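You operate a simulated robot arm through the tools that you are given. There is no shell and no other tool.

The job below is to be done with a simulated two-armed robot. You get a single attempt, and the scene is never put back.

TASK
Switch the drive off, brush the dust off the air inlet's mat, switch on again.
Fine: the brush goes back, the mat stays in its frame; leave the spare mat alone. Set down upright: hand brush. What is to be rubbed or washed off counts as gone when no trace of it is left.

It is judged by the outcome, as a careful person would: the job done as asked, and still so three seconds after it is handed in. It fails if anything else is knocked over, pushed out of place, dropped, spilled or broken.

THE ROBOT
Two 7-joint arms with fingered hands on one trunk, on a base that drives. Base frame: it is fixed to the floor where the robot stands at the start and does not move with it; the origin is under the middle of the robot, x ahead of it, y to its left, z up. Readings come in mm, rad, newtons and seconds.
The left shoulder is at the start at [50, 187, 1232], the right one opposite. With the tool pointing down near the work surface each hand reaches from about 100 to 680 mm from the robot's upright axis, wherever it stands, measured 20 degrees to its own side. Places, roughly: drive switch [-2800, -600, 1400]; framed filter mat [-3000, -1250, 500]; hand brush [-2750, -750, 1000]. Payload 3.6 kg a hand.
The TCP of each hand is the grasp point between the finger pads, 26 mm short of the fingertips. In the tool frame z runs along the fingers and y along their closing line. The gripper opens to 88 mm. The gripper's body begins 30 mm behind the TCP. The gripper is a hand of 3 fingers: y runs from the thumb to the fingers, the wrist lies at [-17, -98, -164] in the tool frame, and closing takes about 1.5 s.
Orientation is told as [roll, pitch, yaw] about the base's x, y, z axes, in that order, counted from this pose: with the fingers straight down and the wrist toward the robot, the tool's x, y and z point along [0, 1, 0], [1, 0, 0] and [0, 0, -1] of the base frame.

THE INTERFACE
- The arms move only by the tool servo_tool. It takes "left_commands", "right_commands" or both (then of equal length, played together; a hand with none holds still); each is a list of rows, each an object of numbers (a shift or turn left out is 0, a gripper value left out holds the last): "ax", "ay", "az": the turn, a rotation vector about the tool's x, y, z in rad; "dx", "dy", "dz": the shift along the tool's x, y, z in mm; "jaw": the closure, from 0 (fully open) to 1 (shut). In form: [{"ax": .., "ay": .., "az": .., "dx": .., "dy": .., "dz": .., "jaw": ..}, ...]. A call has 1 to 20 rows; each row is the pose to reach, as a shift and turn from the pose commanded when the call began, along the tool's axes at that moment. Each row takes 0.2 s and may step no farther than 50 mm and 0.15 rad from the row before; otherwise, or with a gripper value out of range, the whole call is refused. A pose out of reach is approached as far as the arm can. The call stops where the force on the tool passes 50 N (or 10 N more than at its start, if that is more) or the arm is blocked; 0.2 s more then pass. Each finger travels about 153 mm/s and halts on what it meets, pressing with about 23 N; the grip force reading is that of the motor and also rises with nothing between the fingers. The clock runs only during rows and for 0.2 s after the last one: add rows that repeat a pose to give the fingers time. It gives the time, the measured TCP pose, the force on the tool (base axes), the opening and the grip force at its end, in the units of the frame above (readings bear some noise), with the torque about the TCP (base axes, N m) and any sound that the robot's microphone picked up.
- Cameras (640 x 400 px; columns grow to the right, rows downward): "scene" is now at [238.4, 5.6, 1172.4]; the picture's right is [-0.03, -1.00, 0.00], its down [-0.18, 0.01, -0.98] and it looks along [0.98, -0.03, -0.18] (base axes); focal length 214 px, centre (320, 200). "left" rides on the left gripper at [-56, -80, -102] in its tool frame; the picture's right is [-0.73, -0.32, 0.60], its down [0.62, -0.67, 0.41] and it looks along [0.27, 0.67, 0.69] (tool axes); focal length 247 px, centre (320, 200). "right" rides on the right gripper at [56, -80, -102] in its tool frame; the picture's right is [-0.73, 0.32, -0.60], its down [-0.62, -0.67, 0.41] and it looks along [-0.27, 0.67, 0.69] (tool axes); focal length 247 px, centre (320, 200). There is no depth. A picture from a camera that has moved, and an enlarged one, comes with that camera's place and axes in the base frame and with its lens. The place of the scene camera against the robot may be out by one fixed shift of up to 18 mm in any direction.
- camera(camera): a new picture of that camera. It takes no simulated time.
- raise_lower(by): slides the trunk up (or, below 0, down) by that many mm; the arms and the scene camera ride with it, the base frame stays. It gives what a move gives, with no picture.
- roll_base(legs): drives the robot by 1 to 6 legs, each [ahead, left, turn to the left] in mm, mm and rad, along the robot's own axes; the way and the turn of a leg run together, so that a leg with both is an arc; at most 1500 mm and 3.142 rad a leg. The arms and the cameras ride along, it lands a little off, and it stops where it bumps. It gives what a move gives.
- hand_shape(shape, hand): the hand has 3 fingers and takes this shape, open, in about a second: jaw (thumb against the fingers, like two jaws); tri (thumb and two fingers); tip (a fingertip pinch); poke (one finger out to press); point (the index stretched); flat (the hand flat); cup (the hand cupped); fist (a fist). The gripper value then closes the fingers along that shape, each until it touches; the sizes above hold for jaw. It gives what a move gives, with no picture.
- turn_head(pan, tilt): turns the head with the scene camera to pan (to the left, within 1.047 rad either way) and tilt (down, from -0.506 to 1.204), counted from straight ahead of the robot. It gives what a move gives.
- close_up(camera, box): a new picture of the part [left, top, right, bottom] of that camera's present view, enlarged. It takes no simulated time.
- sign_off(): hands the job in; it is judged then, once.

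Nothing tells you exact positions but the pictures and the camera data. Unless the task says otherwise, let go and move clear before handing in.

The tools are called as name(argument=value, ...) on one line, values as JSON. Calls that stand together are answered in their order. servo_tool: Moves the arms, as the interface text tells. Its arguments: {"type":"object","properties":{"left_commands":{"type":"array","items":{"type":"object","properties":{"ax":{"type":"number"},"ay":{"type":"number"},"az":{"type":"number"},"dx":{"type":"number"},"dy":{"type":"number"},"dz":{"type":"number"},"jaw":{"type":"number"}}}},"right_commands":{"type":"array","items":{"type":"object","properties":{"ax":{"type":"number"},"ay":{"type":"number"},"az":{"type":"number"},"dx":{"type":"number"},"dy":{"type":"number"},"dz":{"type":"number"},"jaw":{"type":"number"}}}}},"required":[]} The other tools are called the same way: raise_lower (by) slides the trunk up or down; hand_shape (shape, hand) gives the hand a shape; roll_base (legs) drives the base; turn_head (pan, tilt) turns the head that bears the scene camera; camera (camera) takes a picture; close_up (camera, box) takes an enlarged picture of a part of a camera's view; sign_off () hands the job in.

At the start:

```text
t: 0.0
left_eef_pos: [553.8, 212.7, 1182.8]
left_ee_rot: [0.0, 0.001, -0.001]
left_contact_force: [-0.2, -0.1, -0.4]
left_torque: [0.0, 0.01, 0.01]
left_opening: 87.8
left_grasp_force: 0.0
left_shape: jaw
right_eef_pos: [433.8, -197.4, 1238.6]
right_ee_rot: [0.001, -0.001, -0.002]
right_contact_force: [0.2, 0.3, 0.4]
right_torque: [-0.02, -0.03, 0.0]
right_opening: 87.9
right_grasp_force: 0.0
right_shape: jaw
trunk travel left (down, up): [-375.0, 382.0]
robot x, y, heading: [1.1, -0.2, -0.0]
head pan, tilt: [-0.031, 0.183]
```

scene: 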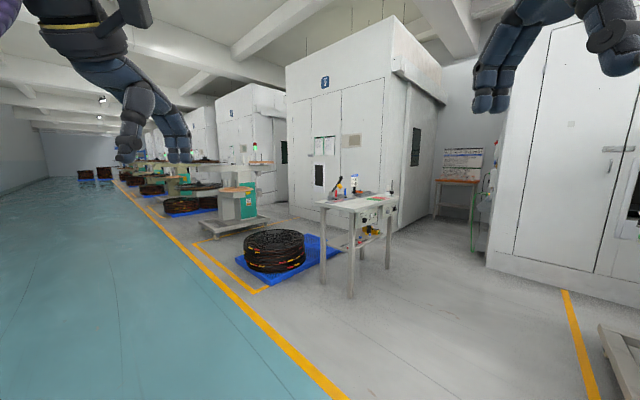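
right: 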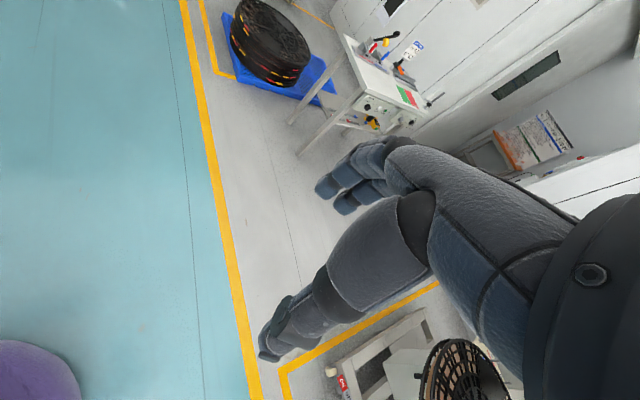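
left: 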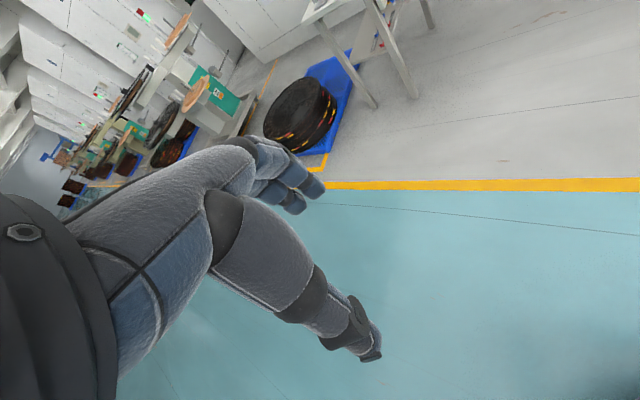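

I see a factory hall ahead, and the work lies about 3 m behind me and to my right. I'll look to both sides first before turning.

turn_head(pan=-1.047, tilt=0.3)

camera(camera="scene")

turn_head(pan=1.047, tilt=0.3)

camera(camera="scene")

```text
t: 1.3
left_eef_pos: [552.5, 213.6, 1183.0]
left_ee_rot: [0.0, 0.0, -0.001]
left_contact_force: [0.2, -0.5, 0.4]
left_torque: [0.02, 0.0, 0.0]
left_opening: 87.9
left_grasp_force: 0.0
left_shape: jaw
right_eef_pos: [433.3, -197.5, 1239.1]
right_ee_rot: [0.001, 0.0, 0.0]
right_contact_force: [0.0, 0.3, 0.3]
right_torque: [0.01, -0.03, 0.0]
right_opening: 87.6
right_grasp_force: 0.1
right_shape: jaw
trunk travel left (down, up): [-375.0, 382.0]
robot x, y, heading: [-3.7, -0.3, -0.0]
head pan, tilt: [-1.047, 0.3]
```

```text
taken
camera scene: at [192.2, -72.2, 1161.5], right [-0.87, -0.5, 0.0], down [-0.15, 0.26, -0.96], along [0.48, -0.83, -0.3], focal length 214 px, centre (320, 200)
```

scene: 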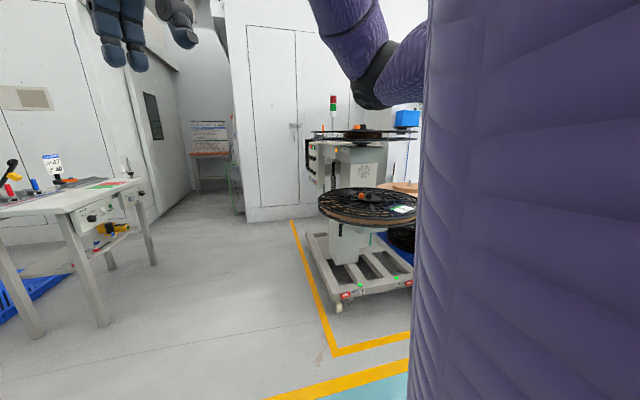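

```text
t: 3.3
left_eef_pos: [552.5, 213.5, 1183.1]
left_ee_rot: [0.0, 0.001, 0.0]
left_contact_force: [0.4, 0.2, 0.3]
left_torque: [-0.01, 0.0, -0.02]
left_opening: 88.0
left_grasp_force: 0.0
left_shape: jaw
right_eef_pos: [433.3, -197.4, 1238.6]
right_ee_rot: [0.001, -0.002, 0.001]
right_contact_force: [-0.1, -1.0, 0.2]
right_torque: [0.0, 0.0, 0.01]
right_opening: 87.6
right_grasp_force: 0.0
right_shape: jaw
trunk travel left (down, up): [-375.0, 382.0]
robot x, y, heading: [-0.9, 2.9, -0.0]
head pan, tilt: [1.047, 0.3]
```

```text
taken
camera scene: at [192.2, 89.4, 1161.5], right [0.87, -0.5, 0.0], down [-0.15, -0.26, -0.96], along [0.48, 0.83, -0.3], focal length 214 px, centre (320, 200)
```

scene: 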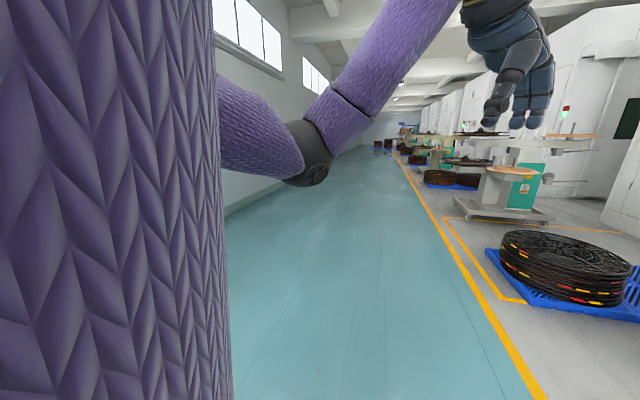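

The left side is open floor, so I'll turn left by half a turn and then look.

turn_head(pan=0, tilt=0.2)

roll_base(legs=[[0, 0, 3.1]])

camera(camera="scene")

```text
t: 4.6
left_eef_pos: [551.7, 213.6, 1184.6]
left_ee_rot: [-0.001, 0.002, -0.001]
left_contact_force: [-0.4, 0.1, -0.7]
left_torque: [-0.01, 0.02, 0.0]
left_opening: 87.8
left_grasp_force: 0.1
left_shape: jaw
right_eef_pos: [433.2, -198.3, 1238.5]
right_ee_rot: [0.001, -0.002, 0.002]
right_contact_force: [-0.8, 0.2, -0.2]
right_torque: [0.02, -0.01, 0.0]
right_opening: 87.3
right_grasp_force: 0.0
right_shape: jaw
trunk travel left (down, up): [-375.0, 382.0]
robot x, y, heading: [0.3, -0.0, 0.002]
head pan, tilt: [0.0, 0.201]
```

```text
t: 12.3
left_eef_pos: [-552.1, -213.6, 1182.9]
left_ee_rot: [0.0, 0.0, -3.141]
left_contact_force: [-1.1, 0.4, -0.5]
left_torque: [-0.03, 0.0, -0.01]
left_opening: 87.7
left_grasp_force: 0.0
left_shape: jaw
right_eef_pos: [-432.2, 197.1, 1239.7]
right_ee_rot: [0.001, 0.001, -3.141]
right_contact_force: [0.5, 0.9, 0.0]
right_torque: [0.0, 0.02, 0.0]
right_opening: 87.9
right_grasp_force: 0.1
right_shape: jaw
trunk travel left (down, up): [-375.0, 382.0]
robot x, y, heading: [-1.0, 0.4, -3.14]
head pan, tilt: [0.0, 0.201]
```

```text
taken
camera scene: at [-242.0, 8.2, 1170.7], right [0.0, 1.0, 0.0], down [0.2, 0.0, -0.98], along [-0.98, 0.0, -0.2], focal length 214 px, centre (320, 200)
```

scene: 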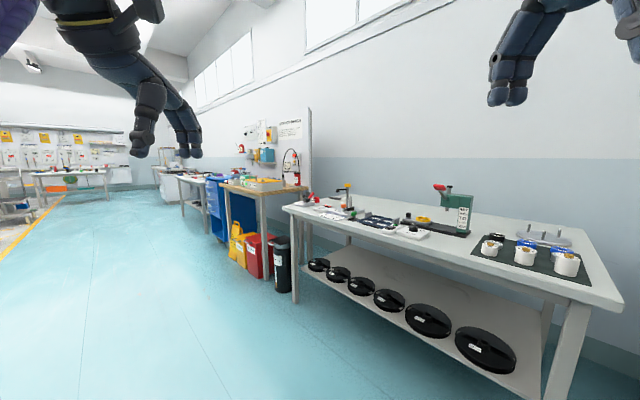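

The drive switch seems to be on the board near (270,135) and the bench and blue cabinet are below and left of it. I'll zoom in there.

close_up(camera="scene", box=[180, 100, 340, 200])

close_up(camera="scene", box=[130, 140, 330, 300])

```text
4.00 times, centred on (260, 150) of scene
camera zoom: at [-242.0, 8.2, 1170.7], right [0.0, 1.0, 0.0], down [0.2, 0.0, -0.98], along [-0.98, 0.0, -0.2], focal length 858 px, centre (560, 400)
```

zoom: 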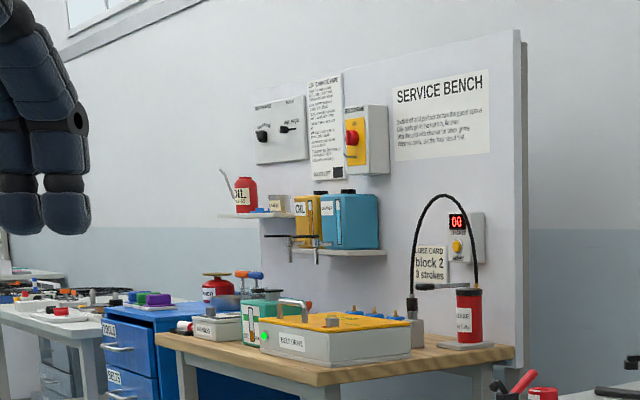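

```text
2.50 times, centred on (230, 220) of scene
camera zoom: at [-242.0, 8.2, 1170.7], right [0.0, 1.0, 0.0], down [0.2, 0.0, -0.98], along [-0.98, 0.0, -0.2], focal length 536 px, centre (545, 150)
```

zoom: 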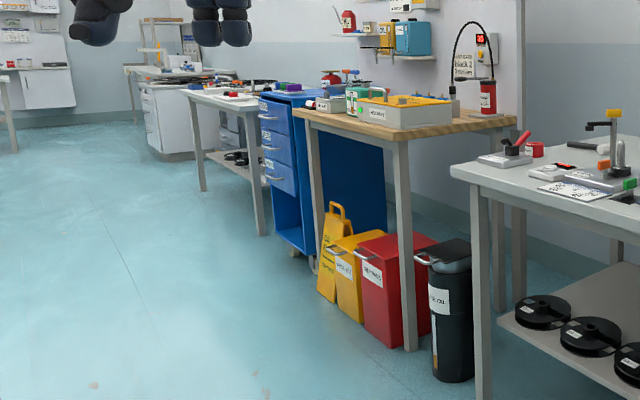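

The service bench (red knob on yellow plate on its board) stands along a wall that runs obliquely, at about (-0.58,-0.81). I'll drive diagonally into the aisle and face the bench from some distance.

roll_base(legs=[[900, 1000, 0], [450, 250, 0], [0, 0, -0.6]])

camera(camera="scene")

```text
t: 23.3
left_eef_pos: [-1913.7, -1140.3, 1182.8]
left_ee_rot: [-0.001, 0.0, 2.554]
left_contact_force: [0.6, -0.6, 0.4]
left_torque: [-0.01, 0.0, -0.02]
left_opening: 88.0
left_grasp_force: 0.0
left_shape: jaw
right_eef_pos: [-1588.6, -864.4, 1239.3]
right_ee_rot: [-0.001, 0.0, 2.554]
right_contact_force: [-0.6, -0.6, -0.4]
right_torque: [0.02, 0.03, 0.02]
right_opening: 87.8
right_grasp_force: 0.0
right_shape: jaw
trunk travel left (down, up): [-375.0, 382.0]
robot x, y, heading: [-1338.0, -1264.4, 2.552]
head pan, tilt: [0.0, 0.201]
```

```text
taken
camera scene: at [-1537.7, -1126.0, 1170.7], right [0.55, 0.83, 0.0], down [0.17, -0.11, -0.98], along [-0.82, 0.54, -0.2], focal length 214 px, centre (320, 200)
```

scene: 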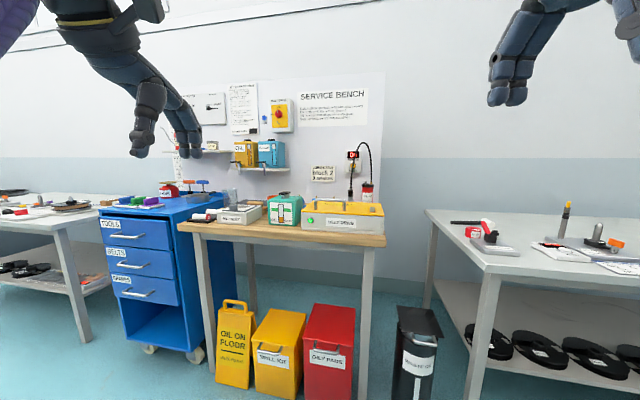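

The red rotary switch on a yellow plate is at about (280,115). I'll zoom in on bench, board and blue cabinet.

close_up(camera="scene", box=[170, 80, 390, 240])

close_up(camera="scene", box=[80, 170, 260, 370])

close_up(camera="scene", box=[250, 90, 310, 140])

```text
2.50 times, centred on (280, 160) of scene
camera zoom: at [-1537.7, -1126.0, 1170.7], right [0.55, 0.83, 0.0], down [0.17, -0.11, -0.98], along [-0.82, 0.54, -0.2], focal length 536 px, centre (420, 300)
```

zoom: 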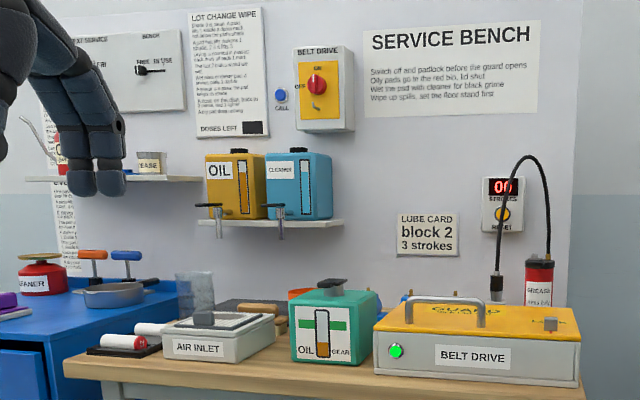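

```text
2.00 times, centred on (170, 270) of scene
camera zoom: at [-1537.7, -1126.0, 1170.7], right [0.55, 0.83, 0.0], down [0.17, -0.11, -0.98], along [-0.82, 0.54, -0.2], focal length 429 px, centre (620, 60)
```

zoom: 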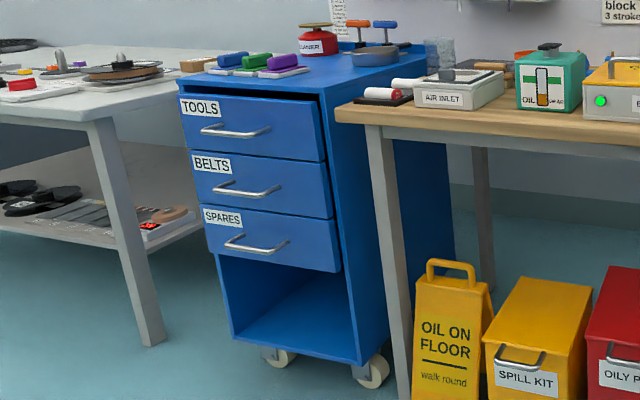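

```text
8.00 times, centred on (280, 115) of scene
camera zoom: at [-1537.7, -1126.0, 1170.7], right [0.55, 0.83, 0.0], down [0.17, -0.11, -0.98], along [-0.82, 0.54, -0.2], focal length 1716 px, centre (640, 880)
```

zoom: 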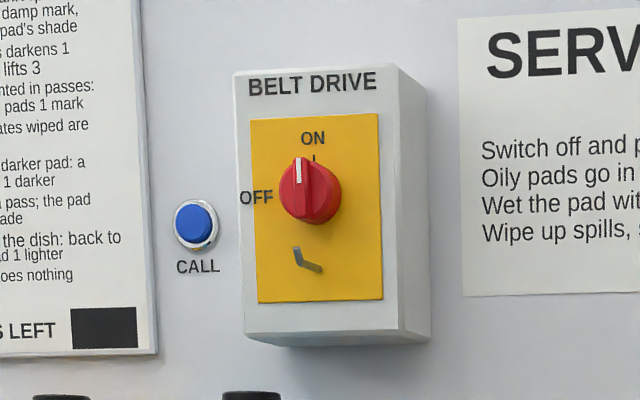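

The "AIR INLET" box sits on the wooden bench, with things behind it. I'll raise the trunk to look down on the bench.

raise_lower(by=350)

turn_head(pan=0.1, tilt=0.5)

camera(camera="scene")

close_up(camera="scene", box=[160, 120, 360, 245])

```text
t: 26.8
left_eef_pos: [-1913.9, -1140.2, 1532.7]
left_ee_rot: [0.0, 0.003, 2.557]
left_contact_force: [1.1, 0.3, -1.4]
left_torque: [-0.01, 0.04, -0.02]
left_opening: 87.7
left_grasp_force: 0.1
left_shape: jaw
right_eef_pos: [-1588.3, -863.8, 1589.2]
right_ee_rot: [0.0, 0.001, 2.555]
right_contact_force: [0.2, 0.3, -0.2]
right_torque: [-0.02, -0.04, 0.03]
right_opening: 87.9
right_grasp_force: 0.0
right_shape: jaw
trunk travel left (down, up): [-725.0, 32.0]
robot x, y, heading: [-1336.4, -1269.5, 2.552]
head pan, tilt: [0.0, 0.201]
```

```text
t: 27.6
left_eef_pos: [-1914.2, -1140.0, 1533.0]
left_ee_rot: [0.0, -0.001, 2.556]
left_contact_force: [0.5, -0.5, -0.1]
left_torque: [0.0, -0.02, 0.03]
left_opening: 88.0
left_grasp_force: 0.1
left_shape: jaw
right_eef_pos: [-1586.5, -863.5, 1589.9]
right_ee_rot: [0.001, -0.001, 2.553]
right_contact_force: [0.3, 0.8, 0.6]
right_torque: [-0.02, 0.02, 0.01]
right_opening: 87.8
right_grasp_force: 0.1
right_shape: jaw
trunk travel left (down, up): [-725.0, 32.0]
robot x, y, heading: [-1336.6, -1266.8, 2.552]
head pan, tilt: [0.099, 0.499]
```

```text
taken
camera scene: at [-1527.1, -1144.2, 1502.7], right [0.47, 0.88, 0.0], down [0.42, -0.22, -0.88], along [-0.78, 0.41, -0.48], focal length 214 px, centre (320, 200)
```

scene: 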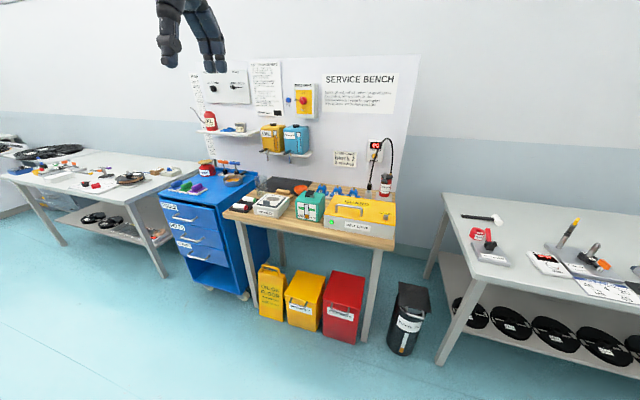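

```text
3.20 times, centred on (260, 182) of scene
camera zoom: at [-1527.1, -1144.2, 1502.7], right [0.47, 0.88, 0.0], down [0.42, -0.22, -0.88], along [-0.78, 0.41, -0.48], focal length 686 px, centre (512, 256)
```

zoom: 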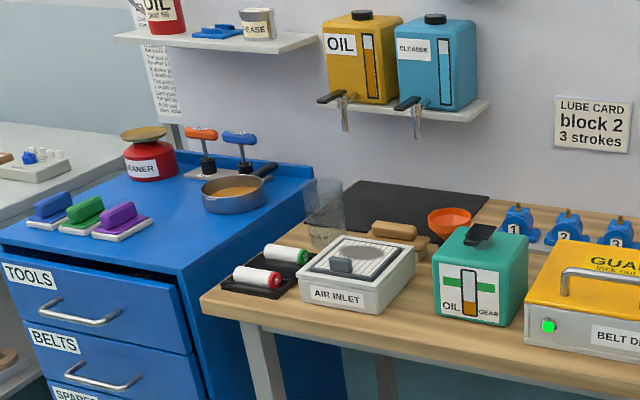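

The AIR INLET box with its dusty mat sits at the left of the bench, with the wooden brush apparently lying behind it; the bench front runs along about (-0.707,-0.707). I'll square up to it (heading about 2.356) and come closer with the hands held high.

roll_base(legs=[[0, 0, -0.196], [0, 700, 0], [450, 0, 0]])

turn_head(pan=0, tilt=0.6)

camera(camera="scene")

```text
t: 34.5
left_eef_pos: [-2697.3, -1213.3, 1533.2]
left_ee_rot: [0.001, 0.0, 2.356]
left_contact_force: [0.8, 0.6, -0.3]
left_torque: [0.03, -0.04, 0.0]
left_opening: 87.6
left_grasp_force: 0.1
left_shape: jaw
right_eef_pos: [-2322.1, -1006.2, 1590.3]
right_ee_rot: [-0.002, 0.001, 2.354]
right_contact_force: [0.1, 0.0, -0.9]
right_torque: [0.02, 0.0, -0.02]
right_opening: 87.7
right_grasp_force: 0.1
right_shape: jaw
trunk travel left (down, up): [-725.0, 32.0]
robot x, y, heading: [-2155.0, -1451.2, 2.354]
head pan, tilt: [0.099, 0.499]
```

```text
t: 35.2
left_eef_pos: [-2698.2, -1211.5, 1532.3]
left_ee_rot: [0.0, 0.002, 2.355]
left_contact_force: [0.1, 0.2, 0.0]
left_torque: [-0.04, 0.03, -0.02]
left_opening: 87.6
left_grasp_force: 0.1
left_shape: jaw
right_eef_pos: [-2323.0, -1005.6, 1589.5]
right_ee_rot: [0.001, 0.001, 2.354]
right_contact_force: [0.1, -0.8, 0.2]
right_torque: [-0.02, 0.0, 0.0]
right_opening: 87.6
right_grasp_force: 0.0
right_shape: jaw
trunk travel left (down, up): [-725.0, 32.0]
robot x, y, heading: [-2153.2, -1453.7, 2.351]
head pan, tilt: [0.0, 0.6]
```

```text
taken
camera scene: at [-2313.3, -1287.8, 1493.5], right [0.71, 0.71, 0.0], down [0.4, -0.4, -0.82], along [-0.58, 0.58, -0.57], focal length 214 px, centre (320, 200)
```

scene: 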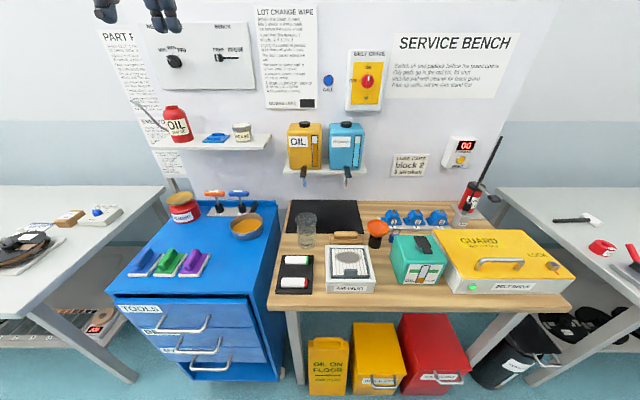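

Now I'm square to the bench, about 0.6 m from its front edge. I'll zoom in on the air inlet and brush.

close_up(camera="scene", box=[270, 195, 430, 305])

close_up(camera="scene", box=[100, 180, 300, 390])

close_up(camera="scene", box=[240, 30, 400, 130])

close_up(camera="scene", box=[90, 0, 330, 150])

```text
3.64 times, centred on (350, 250) of scene
camera zoom: at [-2313.3, -1287.8, 1493.5], right [0.71, 0.71, 0.0], down [0.4, -0.4, -0.82], along [-0.58, 0.58, -0.57], focal length 780 px, centre (211, 18)
```

zoom: 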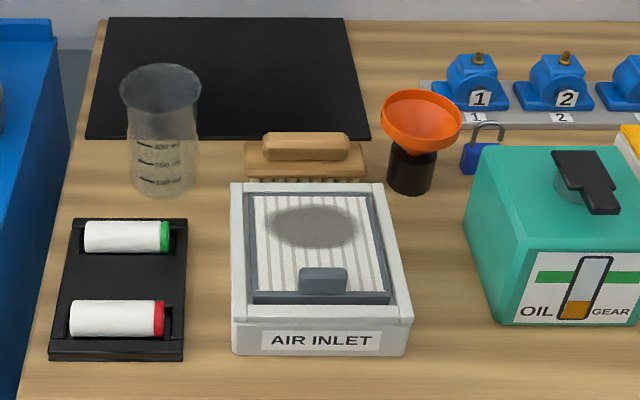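

```text
1.90 times, centred on (200, 285) of scene
camera zoom: at [-2313.3, -1287.8, 1493.5], right [0.71, 0.71, 0.0], down [0.4, -0.4, -0.82], along [-0.58, 0.58, -0.57], focal length 408 px, centre (549, 38)
```

zoom: 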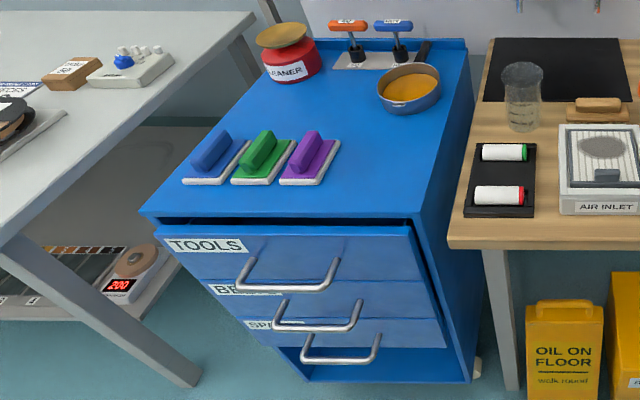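

```text
4.00 times, centred on (320, 80) of scene
camera zoom: at [-2313.3, -1287.8, 1493.5], right [0.71, 0.71, 0.0], down [0.4, -0.4, -0.82], along [-0.58, 0.58, -0.57], focal length 858 px, centre (320, 680)
```

zoom: 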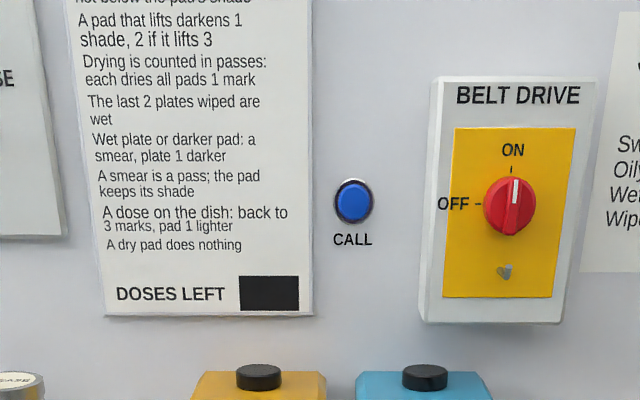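

```text
2.67 times, centred on (210, 75) of scene
camera zoom: at [-2313.3, -1287.8, 1493.5], right [0.71, 0.71, 0.0], down [0.4, -0.4, -0.82], along [-0.58, 0.58, -0.57], focal length 572 px, centre (613, 533)
```

zoom: 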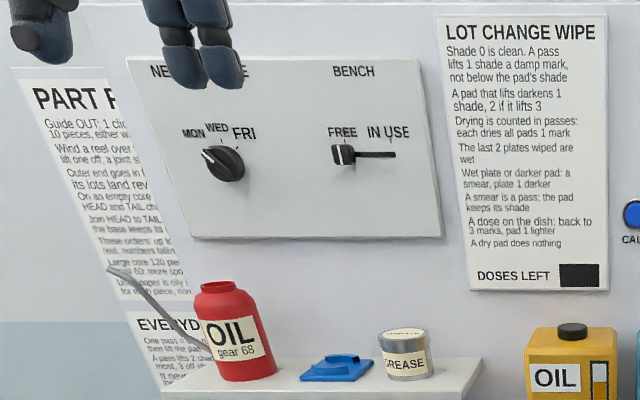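

There are notices with wiping rules on the board; I'll read them before acting.

close_up(camera="scene", box=[95, 25, 155, 110])

close_up(camera="scene", box=[120, 100, 190, 200])

close_up(camera="scene", box=[385, 30, 525, 105])

close_up(camera="scene", box=[250, 0, 330, 110])

close_up(camera="scene", box=[315, 220, 395, 300])

```text
4.71 times, centred on (125, 68) of scene
camera zoom: at [-2313.3, -1287.8, 1493.5], right [0.71, 0.71, 0.0], down [0.4, -0.4, -0.82], along [-0.58, 0.58, -0.57], focal length 1009 px, centre (1238, 824)
```

zoom: 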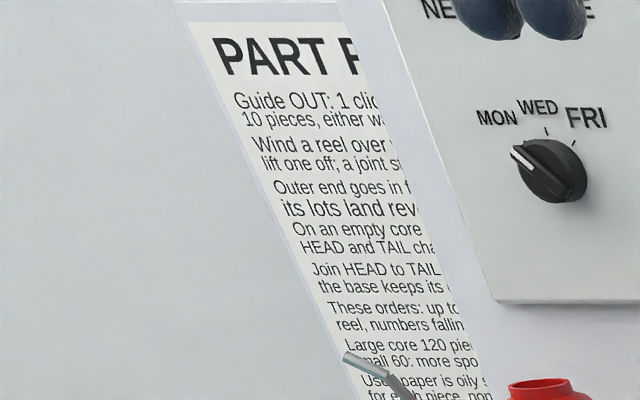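

```text
4.00 times, centred on (155, 150) of scene
camera zoom: at [-2313.3, -1287.8, 1493.5], right [0.71, 0.71, 0.0], down [0.4, -0.4, -0.82], along [-0.58, 0.58, -0.57], focal length 858 px, centre (980, 400)
```

zoom: 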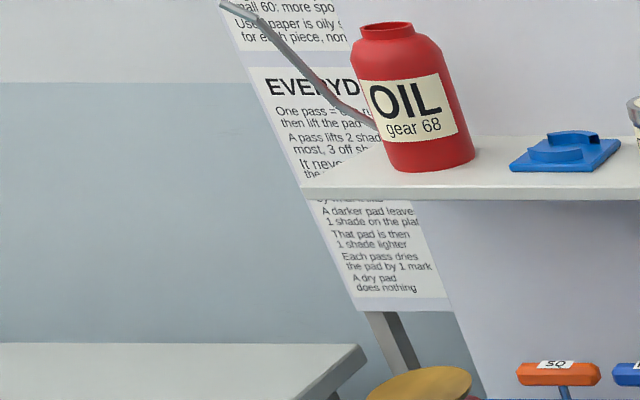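

```text
4.57 times, centred on (455, 68) of scene
camera zoom: at [-2313.3, -1287.8, 1493.5], right [0.71, 0.71, 0.0], down [0.4, -0.4, -0.82], along [-0.58, 0.58, -0.57], focal length 980 px, centre (-297, 806)
```

zoom: 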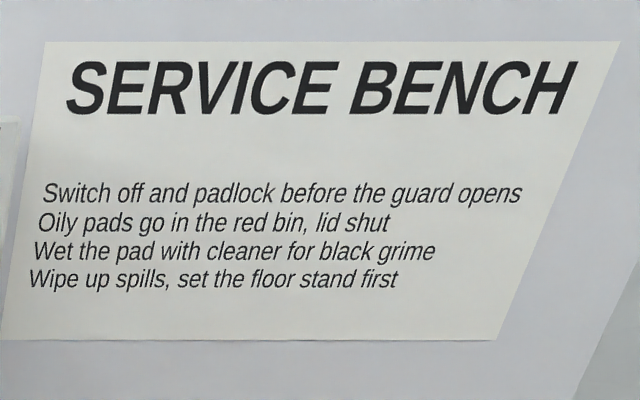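

```text
3.64 times, centred on (290, 55) of scene
camera zoom: at [-2313.3, -1287.8, 1493.5], right [0.71, 0.71, 0.0], down [0.4, -0.4, -0.82], along [-0.58, 0.58, -0.57], focal length 780 px, centre (429, 727)
```

zoom: 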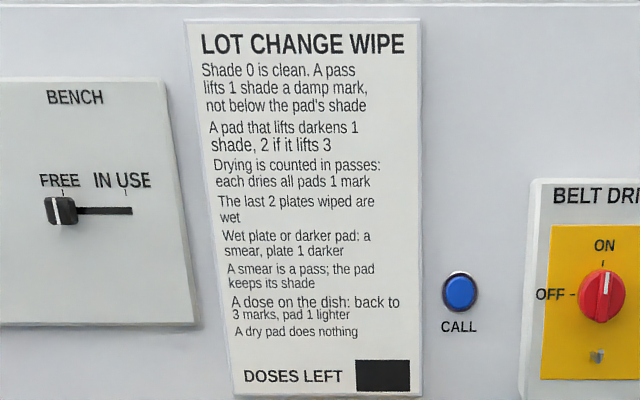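

```text
5.00 times, centred on (355, 260) of scene
camera zoom: at [-2313.3, -1287.8, 1493.5], right [0.71, 0.71, 0.0], down [0.4, -0.4, -0.82], along [-0.58, 0.58, -0.57], focal length 1072 px, centre (145, -100)
```

zoom: 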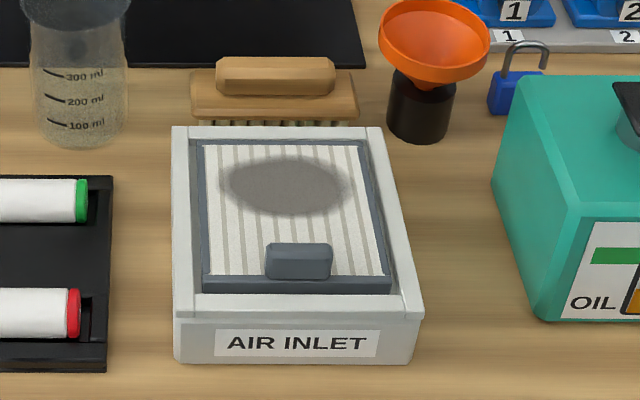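

Measured: inlet box roughly 150 mm square with its top at z≈922 (bench ≈877), brush just behind it with bristles down, knob at about 1050 mm ahead and z≈1411. Before driving closer I'll look straight down to see the clearance to the bins and my base.

turn_head(pan=0, tilt=1.2)

camera(camera="scene")

camera(camera="right")

camera(camera="left")

```text
t: 36.2
left_eef_pos: [-2697.8, -1210.9, 1532.4]
left_ee_rot: [-0.001, 0.001, 2.354]
left_contact_force: [0.6, -0.4, 0.1]
left_torque: [0.03, 0.0, -0.01]
left_opening: 87.6
left_grasp_force: 0.1
left_shape: jaw
right_eef_pos: [-2322.2, -1006.1, 1589.6]
right_ee_rot: [0.001, -0.001, 2.353]
right_contact_force: [-0.1, -0.4, -0.9]
right_torque: [0.0, 0.03, 0.06]
right_opening: 87.7
right_grasp_force: 0.0
right_shape: jaw
trunk travel left (down, up): [-725.0, 32.0]
robot x, y, heading: [-2157.1, -1452.2, 2.358]
head pan, tilt: [0.0, 1.201]
```

```text
taken
camera scene: at [-2289.8, -1311.3, 1449.0], right [0.71, 0.71, 0.0], down [0.66, -0.66, -0.36], along [-0.26, 0.26, -0.93], focal length 214 px, centre (320, 200)
```

scene: 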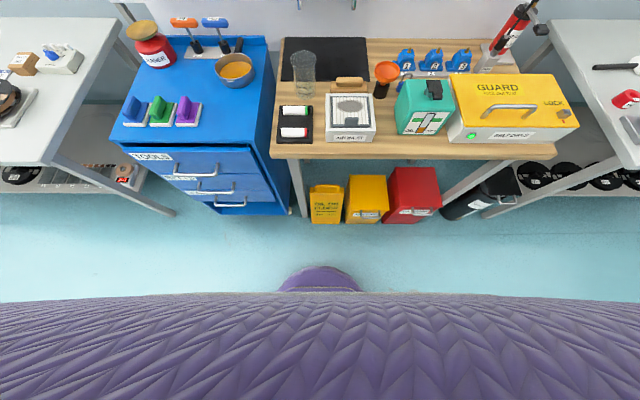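

```text
taken
camera right: at [-2305.3, -1101.5, 1692.4], right [0.3, 0.74, 0.6], down [0.91, -0.03, -0.41], along [-0.29, 0.67, -0.69], focal length 247 px, centre (320, 200)
```

right: 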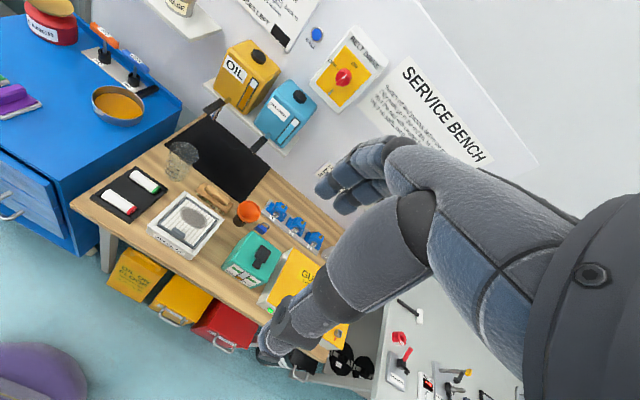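

```text
taken
camera left: at [-2601.1, -1228.9, 1635.1], right [0.75, 0.29, -0.6], down [0.03, -0.91, -0.41], along [-0.67, 0.29, -0.69], focal length 247 px, centre (320, 200)
```

left: 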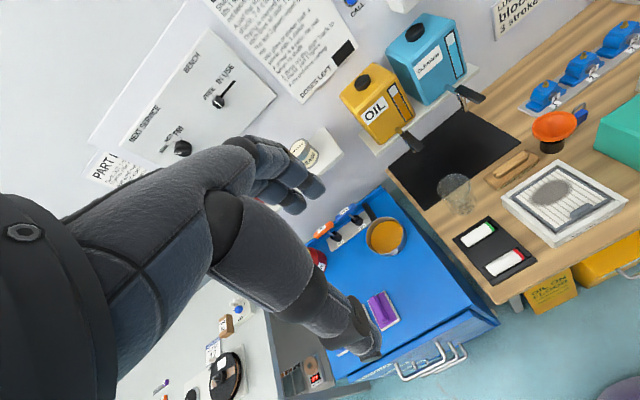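

My base front is about 280 mm ahead of the axis, so I can move up 235 mm and still keep ~60 mm from the bins. Then I'll look at the switch.

roll_base(legs=[[235, 0, 0]])

turn_head(pan=-0.2, tilt=0.25)

camera(camera="scene")

close_up(camera="scene", box=[280, 100, 380, 180])

```text
t: 38.0
left_eef_pos: [-2866.3, -1044.0, 1533.4]
left_ee_rot: [0.0, 0.001, 2.356]
left_contact_force: [0.3, -0.5, -0.4]
left_torque: [0.02, 0.01, 0.05]
left_opening: 87.5
left_grasp_force: 0.0
left_shape: jaw
right_eef_pos: [-2490.6, -838.3, 1589.2]
right_ee_rot: [0.001, 0.0, 2.356]
right_contact_force: [-0.1, -0.7, 0.5]
right_torque: [-0.04, 0.0, 0.0]
right_opening: 87.7
right_grasp_force: 0.1
right_shape: jaw
trunk travel left (down, up): [-725.0, 32.0]
robot x, y, heading: [-2328.5, -1282.0, 2.36]
head pan, tilt: [0.0, 1.201]
```

```text
t: 39.2
left_eef_pos: [-2866.7, -1043.1, 1533.4]
left_ee_rot: [0.0, 0.002, 2.356]
left_contact_force: [-0.3, 0.0, -0.7]
left_torque: [-0.02, 0.01, -0.04]
left_opening: 87.5
left_grasp_force: 0.0
left_shape: jaw
right_eef_pos: [-2490.6, -837.6, 1590.1]
right_ee_rot: [0.0, 0.0, 2.357]
right_contact_force: [-0.4, 0.4, -0.9]
right_torque: [0.01, -0.01, -0.01]
right_opening: 87.5
right_grasp_force: 0.0
right_shape: jaw
trunk travel left (down, up): [-725.0, 32.0]
robot x, y, heading: [-2324.8, -1282.2, 2.353]
head pan, tilt: [-0.201, 0.25]
```

```text
taken
camera scene: at [-2470.7, -1104.1, 1525.6], right [0.83, 0.55, 0.0], down [0.14, -0.21, -0.97], along [-0.53, 0.81, -0.25], focal length 214 px, centre (320, 200)
```

scene: 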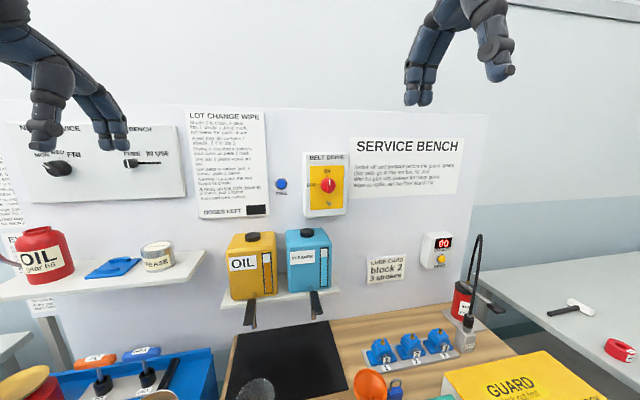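

```text
5.00 times, centred on (330, 140) of scene
camera zoom: at [-2470.7, -1104.1, 1525.6], right [0.83, 0.55, 0.0], down [0.14, -0.21, -0.97], along [-0.53, 0.81, -0.25], focal length 1072 px, centre (270, 500)
```

zoom: 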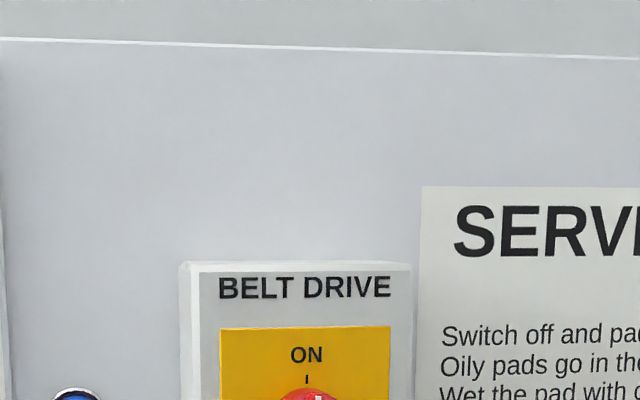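

close_up(camera="scene", box=[290, 150, 370, 220])

camera(camera="right")

close_up(camera="right", box=[250, 0, 450, 130])

```text
5.71 times, centred on (330, 185) of scene
camera zoom: at [-2470.7, -1104.1, 1525.6], right [0.83, 0.55, 0.0], down [0.14, -0.21, -0.97], along [-0.53, 0.81, -0.25], focal length 1226 px, centre (263, 286)
```

zoom: 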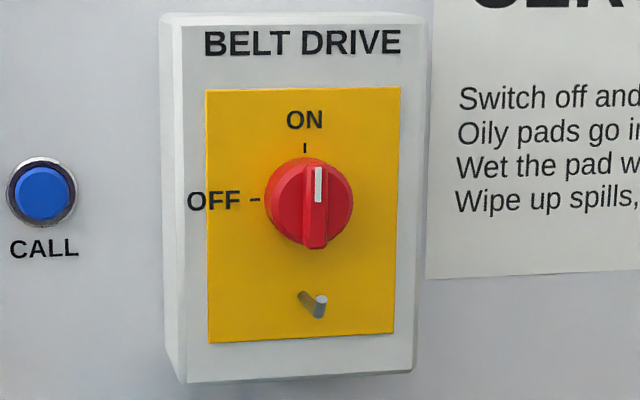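

```text
taken
camera right: at [-2474.5, -932.7, 1692.3], right [0.29, 0.74, 0.6], down [0.91, -0.03, -0.41], along [-0.29, 0.67, -0.69], focal length 247 px, centre (320, 200)
```

right: 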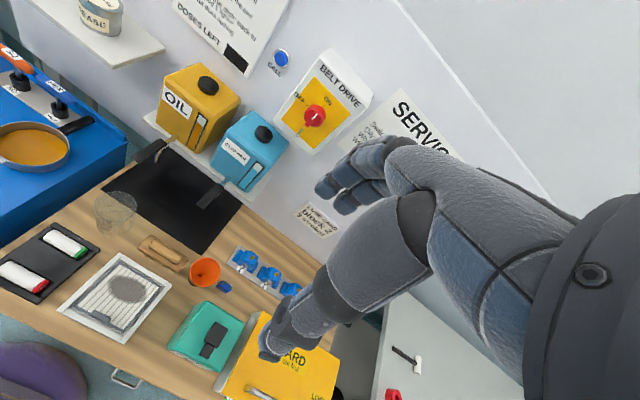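

```text
3.08 times, centred on (350, 65) of right
camera zoom: at [-2474.5, -932.7, 1692.3], right [0.29, 0.74, 0.6], down [0.91, -0.03, -0.41], along [-0.29, 0.67, -0.69], focal length 760 px, centre (228, 615)
```

zoom: 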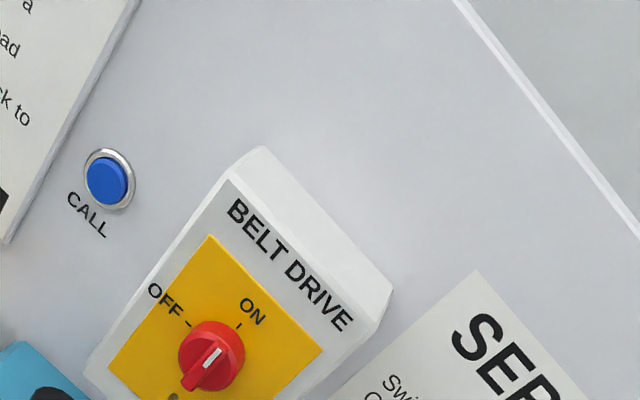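

The knob (about 41 mm disc with a raised bar, pointer at ON) lies near N≈1525 (335 mm further than my hand), z≈1407, with a hasp peg below it. I'll turn the right hand to point at the wall while still in free space.

servo_tool(right_commands=[{"ax": -0.14}, {"ax": -0.28}, {"ax": -0.42}, {"ax": -0.56}, {"ax": -0.7}, {"ax": -0.84}, {"ax": -0.98}, {"ax": -1.12}, {"ax": -1.26}, {"ax": -1.4}, {"ax": -1.5}, {"ax": -1.5708}, {"ax": -1.5708, "jaw": 0.3}, {"ax": -1.5708, "jaw": 0.3}])

camera(camera="right")

camera(camera="scene")

```text
t: 42.2
left_eef_pos: [-2865.7, -1043.9, 1533.0]
left_ee_rot: [0.0, -0.001, 2.356]
left_contact_force: [-0.3, 0.3, 0.1]
left_torque: [0.0, 0.0, 0.0]
left_opening: 87.7
left_grasp_force: 0.0
left_shape: jaw
right_eef_pos: [-2491.4, -837.7, 1589.6]
right_ee_rot: [3.043, -1.57, -0.687]
right_contact_force: [-0.7, -0.2, -0.1]
right_torque: [-0.03, 0.03, 0.01]
right_opening: 62.2
right_grasp_force: 0.0
right_shape: jaw
right hand out of reach, approached as far as the arm can: row 6, 7, 8, 9
trunk travel left (down, up): [-725.0, 32.0]
robot x, y, heading: [-2323.3, -1281.3, 2.359]
head pan, tilt: [-0.201, 0.25]
```

```text
taken
camera right: at [-2458.7, -948.9, 1510.1], right [0.94, 0.1, 0.32], down [0.15, 0.73, -0.67], along [-0.3, 0.68, 0.68], focal length 247 px, centre (320, 200)
```

right: 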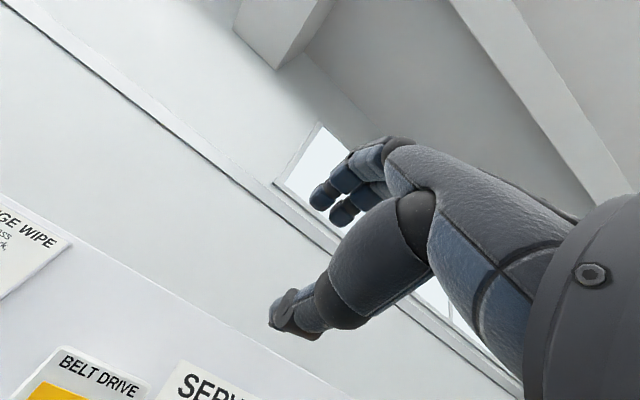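

```text
taken
camera scene: at [-2470.4, -1104.4, 1525.8], right [0.83, 0.55, 0.0], down [0.14, -0.21, -0.97], along [-0.53, 0.81, -0.25], focal length 214 px, centre (320, 200)
```

scene: 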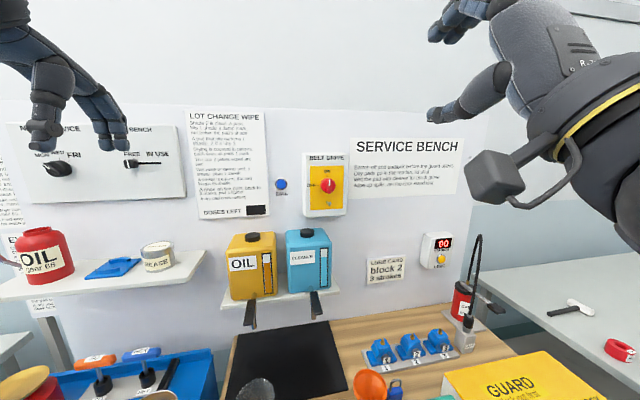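

The hand now points at the wall. Next I roll it so the fingers close horizontally (bar-wise pinch) and bring it in front of the switch, staying ~130 mm clear.

servo_tool(right_commands=[{"az": 0.14, "dx": 3, "dy": -16, "dz": 15}, {"az": 0.28, "dx": 6, "dy": -32, "dz": 30}, {"az": 0.42, "dx": 9, "dy": -48, "dz": 45}, {"az": 0.56, "dx": 12, "dy": -64, "dz": 60}, {"az": 0.7, "dx": 15, "dy": -80, "dz": 75}, {"az": 0.84, "dx": 18, "dy": -96, "dz": 90}, {"az": 0.98, "dx": 21, "dy": -112, "dz": 105}, {"az": 1.12, "dx": 24, "dy": -128, "dz": 120}, {"az": 1.26, "dx": 27, "dy": -144, "dz": 135}, {"az": 1.4, "dx": 30, "dy": -160, "dz": 150}, {"az": 1.5, "dx": 32, "dy": -172, "dz": 165}, {"az": 1.5708, "dx": 34, "dy": -182, "dz": 180}])

camera(camera="right")

camera(camera="scene")

```text
t: 44.8
left_eef_pos: [-2868.8, -1043.1, 1532.4]
left_ee_rot: [-0.001, -0.001, 2.357]
left_contact_force: [-0.2, -0.1, 0.0]
left_torque: [0.0, -0.03, -0.01]
left_opening: 87.6
left_grasp_force: 0.0
left_shape: jaw
right_eef_pos: [-2635.4, -721.5, 1403.8]
right_ee_rot: [1.571, -0.028, 0.769]
right_contact_force: [0.6, 0.3, -0.7]
right_torque: [0.0, 0.0, 0.02]
right_opening: 61.9
right_grasp_force: 0.0
right_shape: jaw
trunk travel left (down, up): [-725.0, 32.0]
robot x, y, heading: [-2323.1, -1286.5, 2.353]
head pan, tilt: [-0.201, 0.25]
```

```text
taken
camera right: at [-2622.1, -851.2, 1458.6], right [0.66, -0.19, -0.73], down [-0.75, -0.15, -0.64], along [0.01, 0.97, -0.25], focal length 247 px, centre (320, 200)
```

right: 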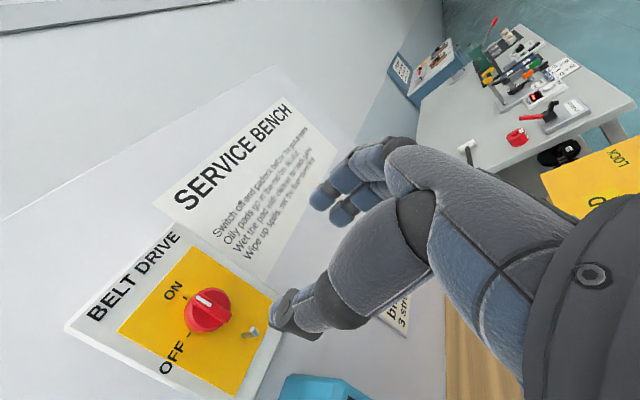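

```text
taken
camera scene: at [-2471.2, -1104.5, 1525.7], right [0.83, 0.55, 0.0], down [0.14, -0.21, -0.97], along [-0.53, 0.81, -0.25], focal length 214 px, centre (320, 200)
```

scene: 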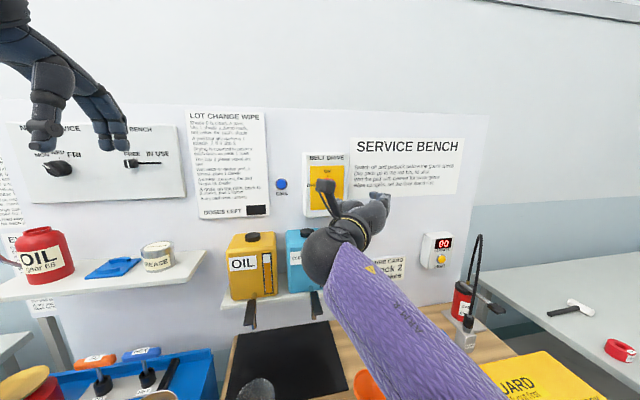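

The knob is clearly in the hand camera. I'll zoom in on it to fix its exact place.

close_up(camera="right", box=[150, 250, 310, 350])

close_up(camera="scene", box=[280, 140, 400, 230])

```text
4.00 times, centred on (230, 300) of right
camera zoom: at [-2622.1, -851.2, 1458.6], right [0.66, -0.19, -0.73], down [-0.75, -0.15, -0.64], along [0.01, 0.97, -0.25], focal length 988 px, centre (680, -200)
```

zoom: 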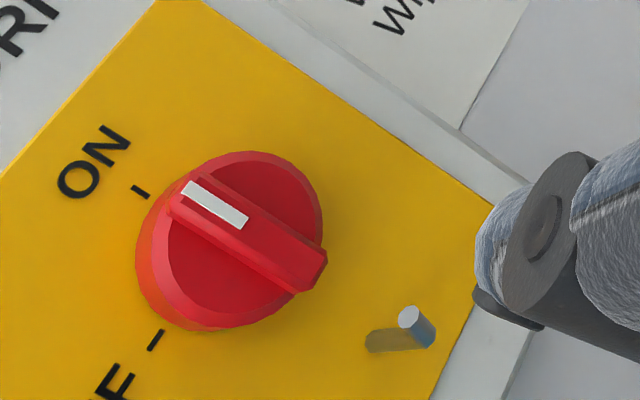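

```text
4.44 times, centred on (340, 185) of scene
camera zoom: at [-2471.2, -1104.5, 1525.7], right [0.83, 0.55, 0.0], down [0.14, -0.21, -0.97], along [-0.53, 0.81, -0.25], focal length 953 px, centre (231, 267)
```

zoom: 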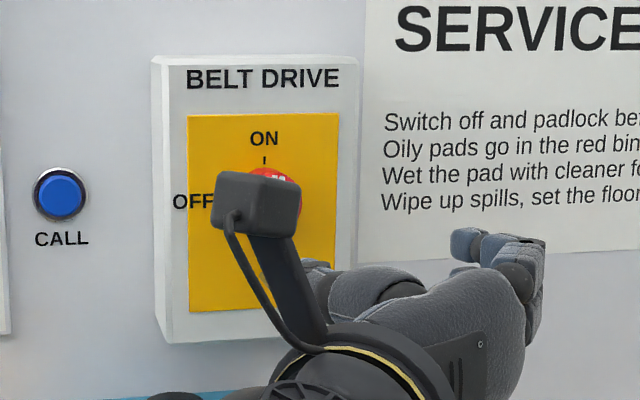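

The knob's bar front works out about 173 mm ahead of the grasp point, 21 mm to the left. I'll centre on it and approach to a few mm short, with the fingers partly closed.

servo_tool(right_commands=[{"dx": 2, "dy": -21, "dz": 20, "jaw": 0.45}, {"dx": 2, "dy": -21, "dz": 60}, {"dx": 2, "dy": -21, "dz": 95}, {"dx": 2, "dy": -21, "dz": 120}, {"dx": 2, "dy": -21, "dz": 130}, {"dx": 2, "dy": -21, "dz": 130}])

camera(camera="right")

close_up(camera="right", box=[200, 130, 400, 330])

```text
t: 46.2
left_eef_pos: [-2865.9, -1043.1, 1533.6]
left_ee_rot: [0.0, 0.001, 2.356]
left_contact_force: [-0.3, 0.3, -0.6]
left_torque: [-0.02, 0.0, -0.01]
left_opening: 87.6
left_grasp_force: 0.0
left_shape: jaw
right_eef_pos: [-2699.8, -707.1, 1409.2]
right_ee_rot: [1.572, 0.001, 0.786]
right_contact_force: [0.6, 1.5, 0.4]
right_torque: [0.02, -0.01, 0.02]
right_opening: 48.7
right_grasp_force: 0.0
right_shape: jaw
right hand out of reach, approached as far as the arm can: row 3, 4, 5, 6
trunk travel left (down, up): [-725.0, 32.0]
robot x, y, heading: [-2324.4, -1282.6, 2.355]
head pan, tilt: [-0.201, 0.25]
```

```text
taken
camera right: at [-2684.0, -834.4, 1466.8], right [0.65, -0.2, -0.74], down [-0.76, -0.18, -0.62], along [-0.01, 0.96, -0.27], focal length 247 px, centre (320, 200)
```

right: 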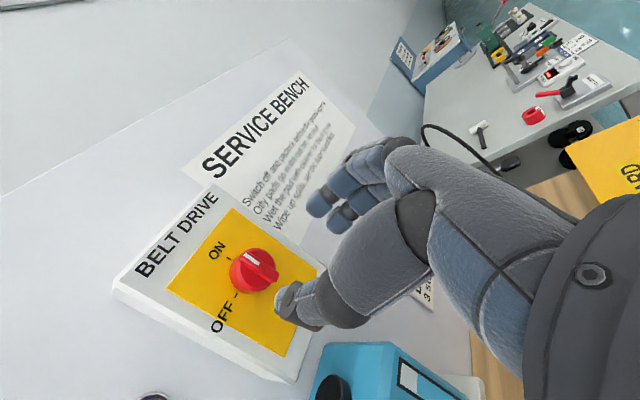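

```text
2.00 times, centred on (300, 230) of right
camera zoom: at [-2684.0, -834.4, 1466.8], right [0.65, -0.2, -0.74], down [-0.76, -0.18, -0.62], along [-0.01, 0.96, -0.27], focal length 494 px, centre (360, 140)
```

zoom: 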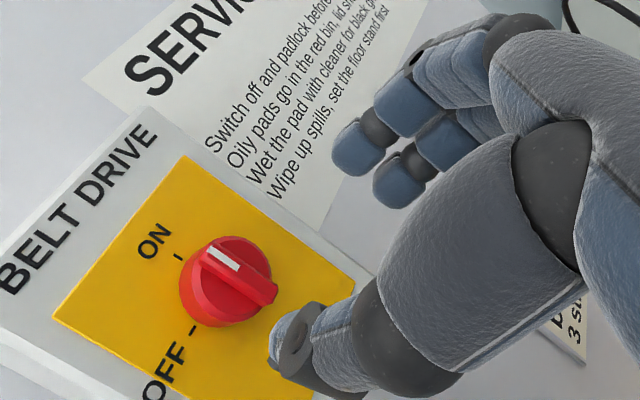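

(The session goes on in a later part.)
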